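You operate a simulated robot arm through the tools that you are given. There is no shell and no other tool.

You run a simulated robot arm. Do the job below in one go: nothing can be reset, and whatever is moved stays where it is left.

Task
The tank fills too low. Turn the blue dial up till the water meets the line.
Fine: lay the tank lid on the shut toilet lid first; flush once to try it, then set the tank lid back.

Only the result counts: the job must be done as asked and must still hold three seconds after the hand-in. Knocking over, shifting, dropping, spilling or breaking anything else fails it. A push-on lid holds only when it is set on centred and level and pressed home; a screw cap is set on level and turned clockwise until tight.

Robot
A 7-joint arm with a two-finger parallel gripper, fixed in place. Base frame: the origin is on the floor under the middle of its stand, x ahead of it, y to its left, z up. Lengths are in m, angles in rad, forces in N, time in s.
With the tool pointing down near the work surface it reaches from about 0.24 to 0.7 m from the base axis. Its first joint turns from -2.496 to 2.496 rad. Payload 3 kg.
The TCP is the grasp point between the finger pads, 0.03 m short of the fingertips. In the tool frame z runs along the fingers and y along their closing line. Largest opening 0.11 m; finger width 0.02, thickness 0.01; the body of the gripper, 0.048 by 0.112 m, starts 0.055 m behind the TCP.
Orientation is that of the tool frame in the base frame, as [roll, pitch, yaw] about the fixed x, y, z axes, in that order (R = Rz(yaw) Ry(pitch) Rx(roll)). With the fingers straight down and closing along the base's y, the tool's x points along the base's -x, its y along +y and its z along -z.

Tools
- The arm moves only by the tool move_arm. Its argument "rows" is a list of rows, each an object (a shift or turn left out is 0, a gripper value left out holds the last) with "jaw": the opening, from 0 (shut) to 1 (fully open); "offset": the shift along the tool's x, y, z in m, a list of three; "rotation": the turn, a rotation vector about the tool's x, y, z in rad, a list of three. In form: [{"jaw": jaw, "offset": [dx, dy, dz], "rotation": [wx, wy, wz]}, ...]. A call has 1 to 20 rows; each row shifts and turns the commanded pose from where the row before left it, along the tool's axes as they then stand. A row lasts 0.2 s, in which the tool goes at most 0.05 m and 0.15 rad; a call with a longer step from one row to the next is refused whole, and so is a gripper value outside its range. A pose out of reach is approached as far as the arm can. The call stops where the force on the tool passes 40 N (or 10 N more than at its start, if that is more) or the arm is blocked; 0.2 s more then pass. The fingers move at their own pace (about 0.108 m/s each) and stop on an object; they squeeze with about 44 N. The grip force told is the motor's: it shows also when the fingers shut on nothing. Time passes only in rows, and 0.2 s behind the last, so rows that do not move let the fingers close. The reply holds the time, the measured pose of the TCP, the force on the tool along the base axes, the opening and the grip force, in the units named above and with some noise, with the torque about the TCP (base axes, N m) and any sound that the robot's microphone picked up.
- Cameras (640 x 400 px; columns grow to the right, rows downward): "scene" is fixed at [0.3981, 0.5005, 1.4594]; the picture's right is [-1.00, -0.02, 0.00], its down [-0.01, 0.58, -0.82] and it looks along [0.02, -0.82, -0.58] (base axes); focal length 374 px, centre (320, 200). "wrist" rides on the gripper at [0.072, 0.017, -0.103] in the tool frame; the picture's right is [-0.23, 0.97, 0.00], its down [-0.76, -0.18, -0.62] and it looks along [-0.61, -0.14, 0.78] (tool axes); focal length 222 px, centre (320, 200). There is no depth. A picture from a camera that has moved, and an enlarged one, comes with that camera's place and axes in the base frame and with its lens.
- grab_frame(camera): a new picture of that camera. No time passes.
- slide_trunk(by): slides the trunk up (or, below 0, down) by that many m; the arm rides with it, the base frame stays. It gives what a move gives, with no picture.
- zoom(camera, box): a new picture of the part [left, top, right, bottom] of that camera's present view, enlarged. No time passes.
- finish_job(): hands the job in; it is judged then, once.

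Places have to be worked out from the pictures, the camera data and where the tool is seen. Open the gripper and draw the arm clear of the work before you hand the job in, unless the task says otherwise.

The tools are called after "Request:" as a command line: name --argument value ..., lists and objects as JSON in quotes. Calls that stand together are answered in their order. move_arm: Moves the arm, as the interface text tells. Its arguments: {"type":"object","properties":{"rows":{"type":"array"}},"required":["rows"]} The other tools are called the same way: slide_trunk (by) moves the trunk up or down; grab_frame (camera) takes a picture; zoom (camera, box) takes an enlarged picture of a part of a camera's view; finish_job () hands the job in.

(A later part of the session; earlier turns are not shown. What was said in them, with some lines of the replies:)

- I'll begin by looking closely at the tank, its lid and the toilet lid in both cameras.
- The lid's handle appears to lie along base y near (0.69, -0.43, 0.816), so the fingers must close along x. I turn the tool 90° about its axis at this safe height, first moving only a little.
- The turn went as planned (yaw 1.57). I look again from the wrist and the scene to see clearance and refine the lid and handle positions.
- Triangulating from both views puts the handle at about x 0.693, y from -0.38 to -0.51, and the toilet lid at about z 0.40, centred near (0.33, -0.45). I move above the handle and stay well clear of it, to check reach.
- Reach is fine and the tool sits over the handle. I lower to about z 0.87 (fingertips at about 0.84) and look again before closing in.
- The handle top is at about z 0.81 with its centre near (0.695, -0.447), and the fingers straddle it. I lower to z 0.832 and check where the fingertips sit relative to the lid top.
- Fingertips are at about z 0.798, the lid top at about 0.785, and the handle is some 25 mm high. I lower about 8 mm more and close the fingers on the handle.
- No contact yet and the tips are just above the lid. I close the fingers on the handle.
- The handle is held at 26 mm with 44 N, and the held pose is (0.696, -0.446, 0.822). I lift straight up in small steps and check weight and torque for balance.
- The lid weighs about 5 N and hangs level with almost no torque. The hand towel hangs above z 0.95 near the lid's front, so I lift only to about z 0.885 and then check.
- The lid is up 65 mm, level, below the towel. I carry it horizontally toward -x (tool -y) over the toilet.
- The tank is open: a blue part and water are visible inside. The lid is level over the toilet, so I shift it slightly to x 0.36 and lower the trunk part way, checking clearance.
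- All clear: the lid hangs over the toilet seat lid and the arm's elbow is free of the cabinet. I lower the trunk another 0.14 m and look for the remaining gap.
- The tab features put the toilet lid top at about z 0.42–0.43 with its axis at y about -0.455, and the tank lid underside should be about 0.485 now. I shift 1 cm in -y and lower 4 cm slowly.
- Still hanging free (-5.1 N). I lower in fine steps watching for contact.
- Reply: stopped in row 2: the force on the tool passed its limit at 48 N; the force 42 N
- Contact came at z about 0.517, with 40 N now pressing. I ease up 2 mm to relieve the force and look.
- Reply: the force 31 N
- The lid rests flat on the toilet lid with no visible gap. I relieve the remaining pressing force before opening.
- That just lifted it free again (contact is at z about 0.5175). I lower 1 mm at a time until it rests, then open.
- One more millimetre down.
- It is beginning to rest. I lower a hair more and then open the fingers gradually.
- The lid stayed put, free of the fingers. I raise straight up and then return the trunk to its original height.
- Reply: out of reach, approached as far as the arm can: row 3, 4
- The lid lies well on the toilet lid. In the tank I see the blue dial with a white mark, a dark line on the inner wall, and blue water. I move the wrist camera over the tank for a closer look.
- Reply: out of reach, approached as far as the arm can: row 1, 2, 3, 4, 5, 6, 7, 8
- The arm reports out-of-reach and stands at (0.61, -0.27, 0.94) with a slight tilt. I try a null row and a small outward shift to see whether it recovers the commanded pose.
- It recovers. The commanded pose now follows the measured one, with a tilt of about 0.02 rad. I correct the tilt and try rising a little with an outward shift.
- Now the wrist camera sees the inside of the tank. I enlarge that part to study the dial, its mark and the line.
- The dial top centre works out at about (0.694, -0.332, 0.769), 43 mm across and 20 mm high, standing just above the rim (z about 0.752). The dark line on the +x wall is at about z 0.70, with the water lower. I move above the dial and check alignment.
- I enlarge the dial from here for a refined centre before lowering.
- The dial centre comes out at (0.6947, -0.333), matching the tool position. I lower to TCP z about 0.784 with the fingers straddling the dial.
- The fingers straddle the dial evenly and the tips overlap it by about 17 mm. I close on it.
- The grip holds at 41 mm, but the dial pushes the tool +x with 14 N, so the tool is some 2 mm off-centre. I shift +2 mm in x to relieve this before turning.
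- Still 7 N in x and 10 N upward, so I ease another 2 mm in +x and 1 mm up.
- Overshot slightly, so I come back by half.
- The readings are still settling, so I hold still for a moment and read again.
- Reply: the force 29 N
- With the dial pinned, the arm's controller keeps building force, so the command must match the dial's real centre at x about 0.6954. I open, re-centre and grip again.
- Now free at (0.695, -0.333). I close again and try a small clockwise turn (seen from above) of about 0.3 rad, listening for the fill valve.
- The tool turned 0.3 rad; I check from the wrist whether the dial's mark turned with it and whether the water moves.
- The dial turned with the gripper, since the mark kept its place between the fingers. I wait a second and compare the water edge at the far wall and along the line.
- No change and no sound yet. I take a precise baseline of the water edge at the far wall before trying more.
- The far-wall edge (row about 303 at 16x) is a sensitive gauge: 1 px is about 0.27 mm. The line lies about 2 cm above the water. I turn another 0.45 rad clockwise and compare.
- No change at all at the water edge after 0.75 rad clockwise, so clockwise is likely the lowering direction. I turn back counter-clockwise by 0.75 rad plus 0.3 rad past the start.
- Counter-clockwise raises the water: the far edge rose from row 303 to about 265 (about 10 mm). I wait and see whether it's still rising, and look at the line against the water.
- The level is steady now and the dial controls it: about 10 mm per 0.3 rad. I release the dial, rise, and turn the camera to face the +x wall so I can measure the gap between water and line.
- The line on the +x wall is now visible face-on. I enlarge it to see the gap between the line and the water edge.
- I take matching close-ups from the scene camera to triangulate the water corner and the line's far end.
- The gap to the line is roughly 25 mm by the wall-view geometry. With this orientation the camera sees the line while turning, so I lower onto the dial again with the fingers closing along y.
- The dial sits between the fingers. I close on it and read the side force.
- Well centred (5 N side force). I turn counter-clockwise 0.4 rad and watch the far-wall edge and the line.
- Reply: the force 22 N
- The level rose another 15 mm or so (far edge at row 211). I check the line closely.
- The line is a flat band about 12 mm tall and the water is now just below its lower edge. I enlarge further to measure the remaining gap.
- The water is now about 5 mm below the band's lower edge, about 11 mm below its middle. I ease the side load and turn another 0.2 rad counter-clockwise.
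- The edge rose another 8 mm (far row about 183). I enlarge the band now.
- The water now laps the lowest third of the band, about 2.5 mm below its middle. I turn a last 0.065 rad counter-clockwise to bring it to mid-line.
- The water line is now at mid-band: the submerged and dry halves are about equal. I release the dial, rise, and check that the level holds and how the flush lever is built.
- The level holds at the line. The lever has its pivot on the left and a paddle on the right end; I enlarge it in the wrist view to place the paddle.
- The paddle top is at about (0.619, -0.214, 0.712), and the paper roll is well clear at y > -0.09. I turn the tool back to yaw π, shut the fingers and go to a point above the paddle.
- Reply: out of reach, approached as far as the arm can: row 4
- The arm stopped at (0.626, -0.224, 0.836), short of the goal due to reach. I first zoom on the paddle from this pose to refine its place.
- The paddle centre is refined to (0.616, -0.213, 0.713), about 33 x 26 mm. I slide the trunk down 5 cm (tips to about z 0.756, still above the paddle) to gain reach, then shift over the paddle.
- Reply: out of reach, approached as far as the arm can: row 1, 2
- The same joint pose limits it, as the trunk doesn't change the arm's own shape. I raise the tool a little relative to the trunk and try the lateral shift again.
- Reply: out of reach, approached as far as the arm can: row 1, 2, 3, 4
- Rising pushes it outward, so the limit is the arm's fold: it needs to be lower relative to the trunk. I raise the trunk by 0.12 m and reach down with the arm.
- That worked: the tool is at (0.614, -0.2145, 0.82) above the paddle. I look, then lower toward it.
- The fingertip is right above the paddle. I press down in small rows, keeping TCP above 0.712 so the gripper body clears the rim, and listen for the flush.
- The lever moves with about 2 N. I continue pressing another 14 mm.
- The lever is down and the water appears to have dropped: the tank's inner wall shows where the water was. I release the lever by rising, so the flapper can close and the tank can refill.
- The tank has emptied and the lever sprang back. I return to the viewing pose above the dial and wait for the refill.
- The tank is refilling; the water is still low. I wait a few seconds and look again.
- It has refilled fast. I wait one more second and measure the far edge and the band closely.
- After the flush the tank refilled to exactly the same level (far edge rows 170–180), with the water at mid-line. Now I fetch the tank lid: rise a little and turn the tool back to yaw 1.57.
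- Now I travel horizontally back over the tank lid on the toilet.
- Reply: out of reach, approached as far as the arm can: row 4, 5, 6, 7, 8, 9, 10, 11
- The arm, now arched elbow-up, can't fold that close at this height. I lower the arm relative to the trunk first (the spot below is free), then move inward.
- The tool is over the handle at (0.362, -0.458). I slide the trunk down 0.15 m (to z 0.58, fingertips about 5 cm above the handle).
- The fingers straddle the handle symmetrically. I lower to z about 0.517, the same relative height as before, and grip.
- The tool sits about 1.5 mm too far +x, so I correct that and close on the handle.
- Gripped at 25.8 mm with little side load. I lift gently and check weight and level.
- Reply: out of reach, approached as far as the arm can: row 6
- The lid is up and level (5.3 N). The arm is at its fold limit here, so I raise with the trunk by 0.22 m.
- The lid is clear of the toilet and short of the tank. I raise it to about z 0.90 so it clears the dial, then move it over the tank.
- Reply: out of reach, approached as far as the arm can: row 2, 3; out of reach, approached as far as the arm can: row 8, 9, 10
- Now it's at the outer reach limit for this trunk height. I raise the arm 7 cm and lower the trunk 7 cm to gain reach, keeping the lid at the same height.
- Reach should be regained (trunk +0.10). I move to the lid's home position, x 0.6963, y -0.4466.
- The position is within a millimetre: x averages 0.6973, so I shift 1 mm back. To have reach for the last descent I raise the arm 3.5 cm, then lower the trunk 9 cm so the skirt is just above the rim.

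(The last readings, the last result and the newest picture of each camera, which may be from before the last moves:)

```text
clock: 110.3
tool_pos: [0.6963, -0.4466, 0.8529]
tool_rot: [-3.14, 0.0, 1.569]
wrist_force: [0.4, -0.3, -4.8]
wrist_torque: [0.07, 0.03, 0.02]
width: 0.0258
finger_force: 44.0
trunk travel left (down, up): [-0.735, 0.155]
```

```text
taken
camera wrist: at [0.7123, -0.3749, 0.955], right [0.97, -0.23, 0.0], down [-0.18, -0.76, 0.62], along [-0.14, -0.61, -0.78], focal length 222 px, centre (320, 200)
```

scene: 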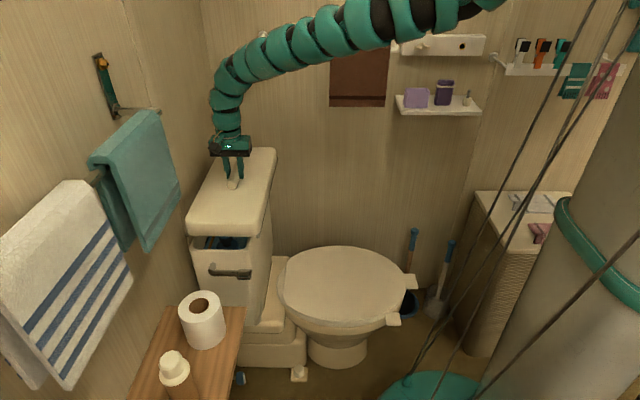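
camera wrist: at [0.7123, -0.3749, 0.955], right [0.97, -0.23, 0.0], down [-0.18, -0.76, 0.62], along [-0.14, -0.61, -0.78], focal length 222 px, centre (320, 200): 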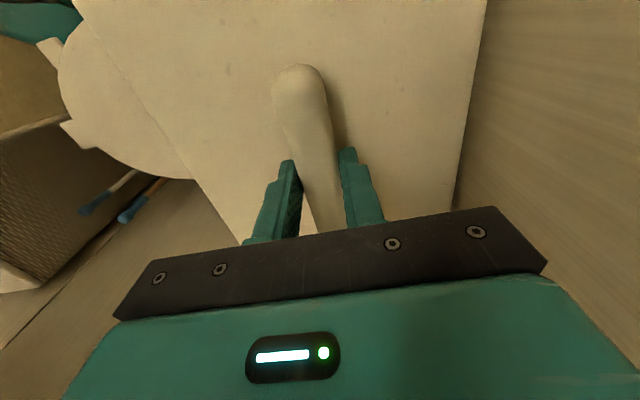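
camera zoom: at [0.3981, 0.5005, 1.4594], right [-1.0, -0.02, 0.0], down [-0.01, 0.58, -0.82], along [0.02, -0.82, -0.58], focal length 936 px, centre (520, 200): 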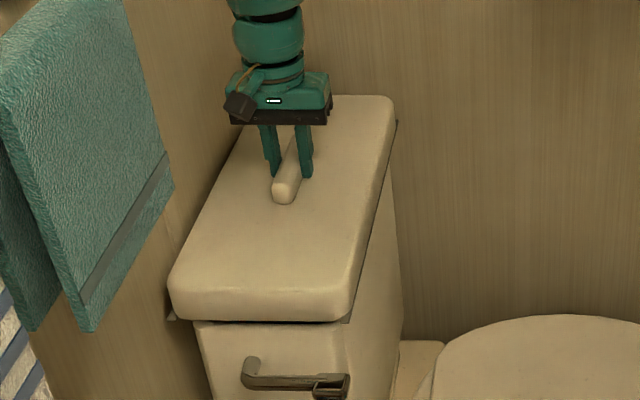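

The lid hangs level just above the rim. I compare the handle-to-finger offset with the first grip to be sure the lid sits the same way in the fingers.

Request:
zoom --camera "scene" --box '[190, 120, 290, 220]'

Request:
zoom --camera "scene" --box '[190, 190, 270, 270]'

Request:
zoom --camera "scene" --box '[215, 130, 275, 200]'

```text
4.00 times, centred on (240, 170) of scene
camera zoom: at [0.3981, 0.5005, 1.4594], right [-1.0, -0.02, 0.0], down [-0.01, 0.58, -0.82], along [0.02, -0.82, -0.58], focal length 1498 px, centre (640, 320)
```

zoom: 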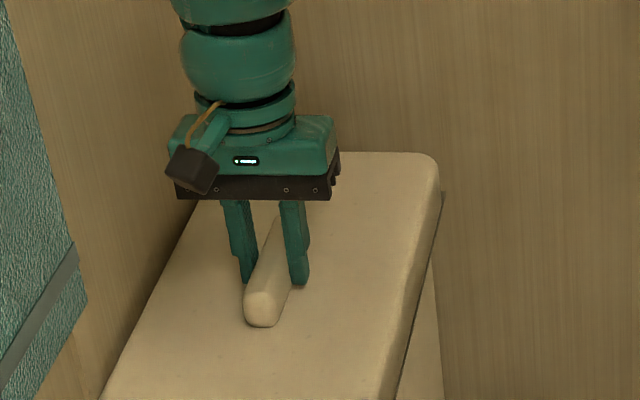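

```text
5.00 times, centred on (230, 230) of scene
camera zoom: at [0.3981, 0.5005, 1.4594], right [-1.0, -0.02, 0.0], down [-0.01, 0.58, -0.82], along [0.02, -0.82, -0.58], focal length 1872 px, centre (770, 50)
```

zoom: 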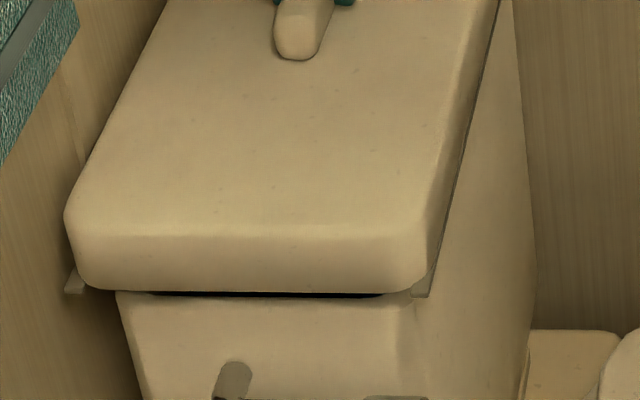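

```text
5.71 times, centred on (245, 165) of scene
camera zoom: at [0.3981, 0.5005, 1.4594], right [-1.0, -0.02, 0.0], down [-0.01, 0.58, -0.82], along [0.02, -0.82, -0.58], focal length 2139 px, centre (749, 400)
```

zoom: 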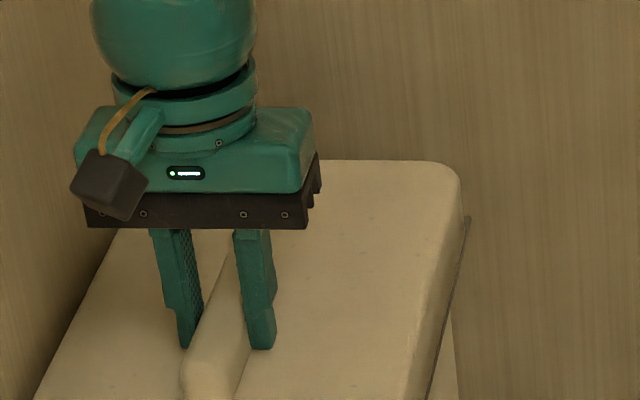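

The handle lies about 2 mm further -y in the fingers than at first, so I shift the tool +2 mm in y and lower slowly toward the seat.

Request:
move_arm --rows '[{"jaw": 0, "offset": [0.002, 0, 0.004]}, {"offset": [0, 0, 0.006]}, {"offset": [0, 0, 0.006]}, {"offset": [0, 0, 0.005]}, {"offset": [0, 0, 0.003]}, {}]'

Request:
zoom --camera "scene" --box '[160, 140, 320, 300]'

```text
clock: 111.7
tool_pos: [0.6951, -0.4442, 0.8277]
tool_rot: [-3.14, 0.001, 1.57]
wrist_force: [-0.7, 0.3, -5.0]
wrist_torque: [0.04, 0.0, -0.01]
width: 0.0259
finger_force: 44.0
trunk travel left (down, up): [-0.735, 0.155]
```

```text
2.50 times, centred on (240, 220) of scene
camera zoom: at [0.3981, 0.5005, 1.4594], right [-1.0, -0.02, 0.0], down [-0.01, 0.58, -0.82], along [0.02, -0.82, -0.58], focal length 936 px, centre (520, 150)
```

zoom: 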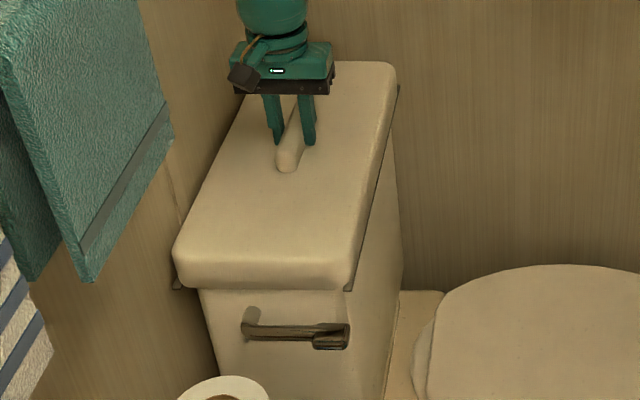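

It matches the original picture apart from being about 5 mm high. I lower in 2 mm steps until it seats.

Request:
move_arm --rows '[{"jaw": 0, "offset": [0, 0, 0.002]}, {"offset": [0, 0, 0.002]}, {}]'

```text
clock: 112.5
tool_pos: [0.6962, -0.4451, 0.8248]
tool_rot: [-3.14, 0.0, 1.572]
wrist_force: [-0.8, 0.7, -4.6]
wrist_torque: [0.02, 0.03, 0.02]
width: 0.026
finger_force: 44.0
trunk travel left (down, up): [-0.735, 0.155]
```

Still hanging free. I continue in small steps.

Request:
move_arm --rows '[{"jaw": 0, "offset": [0, 0, 0.0015]}, {"offset": [0, 0, 0.0015]}, {}]'

```text
clock: 113.3
tool_pos: [0.6953, -0.4435, 0.8212]
tool_rot: [-3.14, 0.0, 1.57]
wrist_force: [0.7, -1.1, -3.5]
wrist_torque: [0.25, -0.11, -0.13]
width: 0.0261
finger_force: 43.8
trunk travel left (down, up): [-0.735, 0.155]
```

It starts to touch (force easing, small torque). One more millimetre, then compare with the first picture.

Request:
move_arm --rows '[{"jaw": 0, "offset": [0, 0, 0.0012]}, {}]'

Request:
zoom --camera "scene" --box '[160, 140, 320, 300]'

Request:
zoom --camera "scene" --box '[190, 210, 270, 290]'

```text
clock: 113.9
tool_pos: [0.6947, -0.4452, 0.8217]
tool_rot: [3.139, 0.001, 1.57]
wrist_force: [-0.5, -2.0, 9.2]
wrist_torque: [1.26, 0.49, 0.11]
width: 0.026
finger_force: 44.6
trunk travel left (down, up): [-0.735, 0.155]
```

```text
2.50 times, centred on (240, 220) of scene
camera zoom: at [0.3981, 0.5005, 1.4594], right [-1.0, -0.02, 0.0], down [-0.01, 0.58, -0.82], along [0.02, -0.82, -0.58], focal length 936 px, centre (520, 150)
```

zoom: 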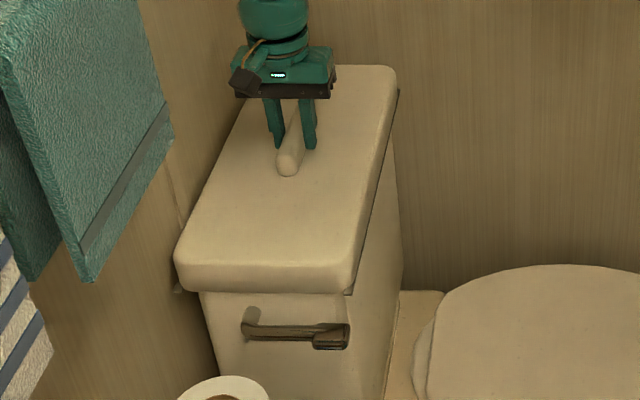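

```text
5.00 times, centred on (230, 250) of scene
camera zoom: at [0.3981, 0.5005, 1.4594], right [-1.0, -0.02, 0.0], down [-0.01, 0.58, -0.82], along [0.02, -0.82, -0.58], focal length 1872 px, centre (770, -50)
```

zoom: 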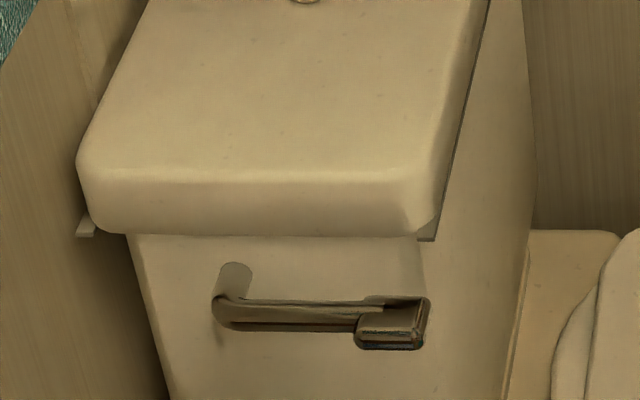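

It matches the first picture: seated with no gap at the seam. I release the handle gradually.

Request:
move_arm --rows '[{"jaw": 0.25}, {"jaw": 0.3}, {"jaw": 0.45}, {"jaw": 0.7}, {}]'

Request:
zoom --camera "scene" --box '[160, 140, 320, 300]'

Request:
grab_frame --camera "wrist"

```text
clock: 115.1
tool_pos: [0.6958, -0.4445, 0.8191]
tool_rot: [-3.14, -0.001, 1.572]
wrist_force: [0.3, -0.8, 0.2]
wrist_torque: [-0.02, 0.01, 0.01]
width: 0.0769
finger_force: 0.1
trunk travel left (down, up): [-0.735, 0.155]
```

```text
2.50 times, centred on (240, 220) of scene
camera zoom: at [0.3981, 0.5005, 1.4594], right [-1.0, -0.02, 0.0], down [-0.01, 0.58, -0.82], along [0.02, -0.82, -0.58], focal length 936 px, centre (520, 150)
```

zoom: 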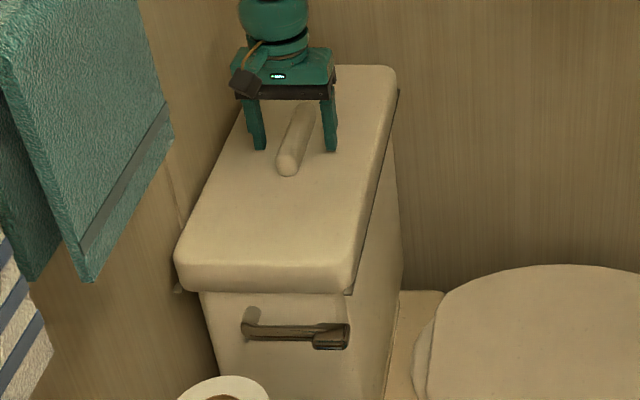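

```text
taken
camera wrist: at [0.7117, -0.3726, 0.9226], right [0.97, -0.23, 0.0], down [-0.18, -0.76, 0.62], along [-0.14, -0.61, -0.78], focal length 222 px, centre (320, 200)
```

wrist: 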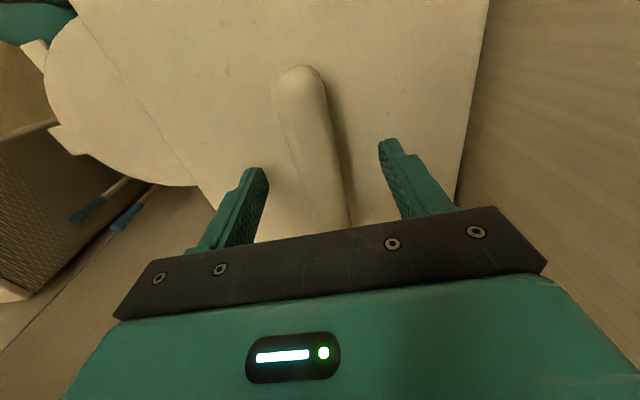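

Released; the lid stays in place. I raise the tool straight up and compare the lid with the very first picture, unobstructed.

Request:
move_arm --rows '[{"jaw": 0.7, "offset": [0, 0, -0.015]}, {"offset": [0, 0, -0.025]}, {"offset": [0, 0, -0.03]}, {"offset": [0, 0, -0.03]}, {"offset": [0, 0, -0.03]}, {"offset": [0, 0, -0.03]}, {}]'

Request:
zoom --camera "scene" --box '[160, 140, 320, 300]'

Request:
grab_frame --camera "scene"

Request:
grab_frame --camera "wrist"

```text
clock: 116.7
tool_pos: [0.6987, -0.446, 0.9803]
tool_rot: [-3.14, -0.001, 1.571]
wrist_force: [-0.4, -0.4, 0.1]
wrist_torque: [0.04, -0.03, 0.0]
width: 0.0771
finger_force: 0.0
trunk travel left (down, up): [-0.735, 0.155]
```

```text
2.50 times, centred on (240, 220) of scene
camera zoom: at [0.3981, 0.5005, 1.4594], right [-1.0, -0.02, 0.0], down [-0.01, 0.58, -0.82], along [0.02, -0.82, -0.58], focal length 936 px, centre (520, 150)
```

zoom: 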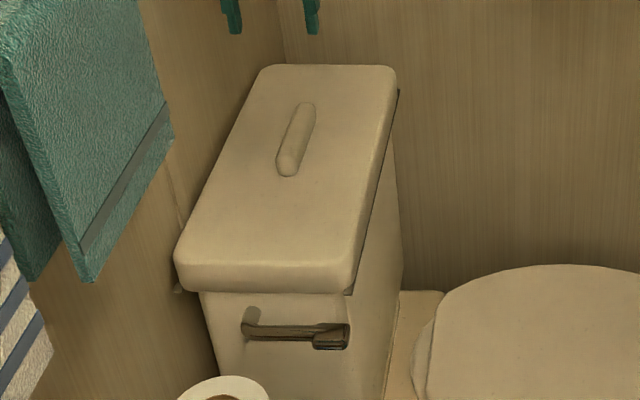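

```text
taken
```

scene: 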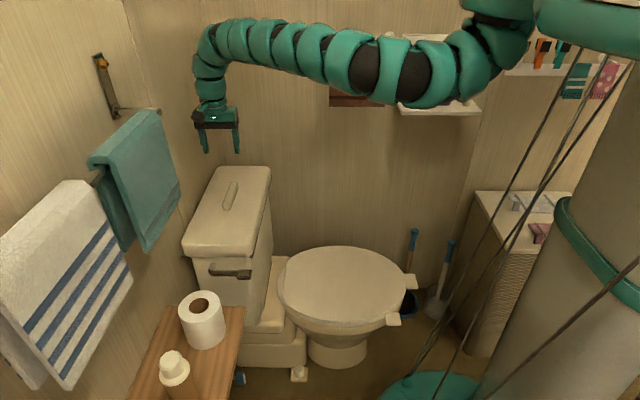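

```text
taken
camera wrist: at [0.7145, -0.3742, 1.0831], right [0.97, -0.23, 0.0], down [-0.18, -0.76, 0.62], along [-0.14, -0.61, -0.78], focal length 222 px, centre (320, 200)
```

wrist: 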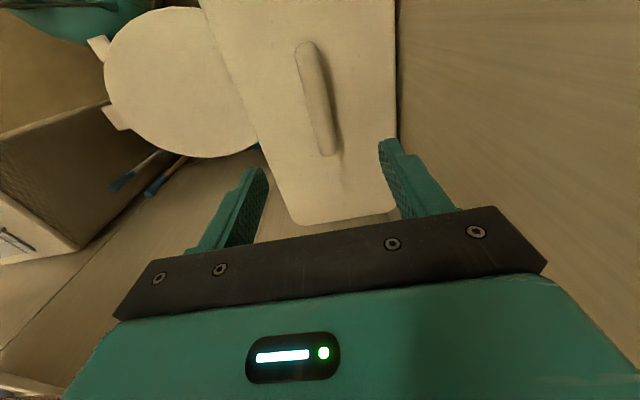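

The lid matches its original position to within a pixel. I draw the arm further clear, upward and back, and confirm that nothing else has moved.

Request:
move_arm --rows '[{"jaw": 0.7, "offset": [0, -0.01, -0.025]}, {"offset": [0, -0.02, -0.025]}, {"offset": [0, -0.02, -0.025]}, {"offset": [0, -0.02, -0.025]}, {}, {}, {}]'

Request:
grab_frame --camera "scene"

Request:
zoom --camera "scene" --box '[160, 140, 320, 300]'

Request:
zoom --camera "scene" --box '[260, 220, 480, 390]'

```text
clock: 118.3
tool_pos: [0.6464, -0.4456, 1.0542]
tool_rot: [-3.141, 0.0, 1.57]
wrist_force: [-0.5, 0.2, 0.2]
wrist_torque: [0.02, 0.0, -0.02]
width: 0.0773
finger_force: 0.0
out of reach, approached as far as the arm can: row 4
trunk travel left (down, up): [-0.735, 0.155]
```

```text
taken
```

scene: 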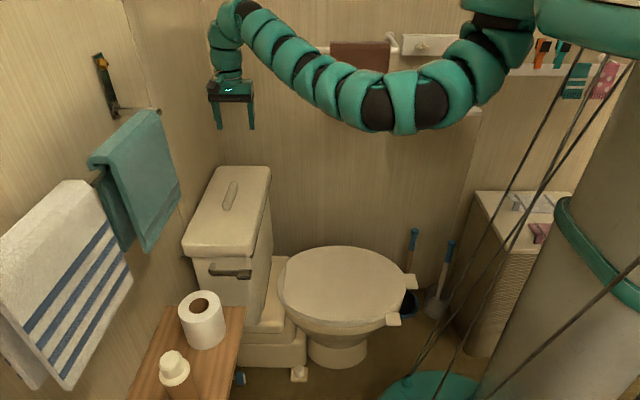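

```text
2.50 times, centred on (240, 220) of scene
camera zoom: at [0.3981, 0.5005, 1.4594], right [-1.0, -0.02, 0.0], down [-0.01, 0.58, -0.82], along [0.02, -0.82, -0.58], focal length 936 px, centre (520, 150)
```

zoom: 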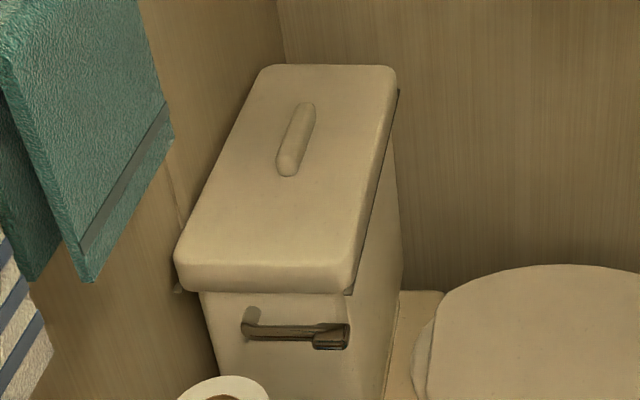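

```text
2.35 times, centred on (370, 305) of scene
camera zoom: at [0.3981, 0.5005, 1.4594], right [-1.0, -0.02, 0.0], down [-0.01, 0.58, -0.82], along [0.02, -0.82, -0.58], focal length 881 px, centre (202, -47)
```

zoom: 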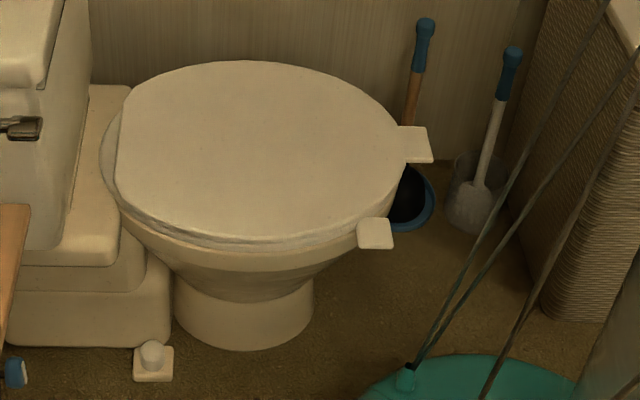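

Everything else stands as at the start, the lid is seated as it was, the water was set at the line and confirmed by one flush, and the open gripper is well clear. I hand the job in.

Request:
finish_job

```text
The job is handed in.
```

The tank now fills to the line, and the lid is back on. I've handed the job in, but no pass or fail came back.

- **Dial:** I turned the blue dial counter-clockwise, because clockwise made no difference. The water now sits at about the middle of the dark band on the tank wall, roughly 3.5 cm higher than before.
- **Test flush:** I flushed once. The tank emptied, the lever sprang back, and it refilled to the same level.
- **Lid:** I laid the tank lid on the shut toilet lid while I worked, then put it back. In the pictures it sits where it was at the start, with no visible gap.

In the last pictures nothing else looked moved. The shelf with the purple boxes was hidden behind the arm in that view, but it looked fine in an earlier one. The gripper is open and the arm is clear of the work.
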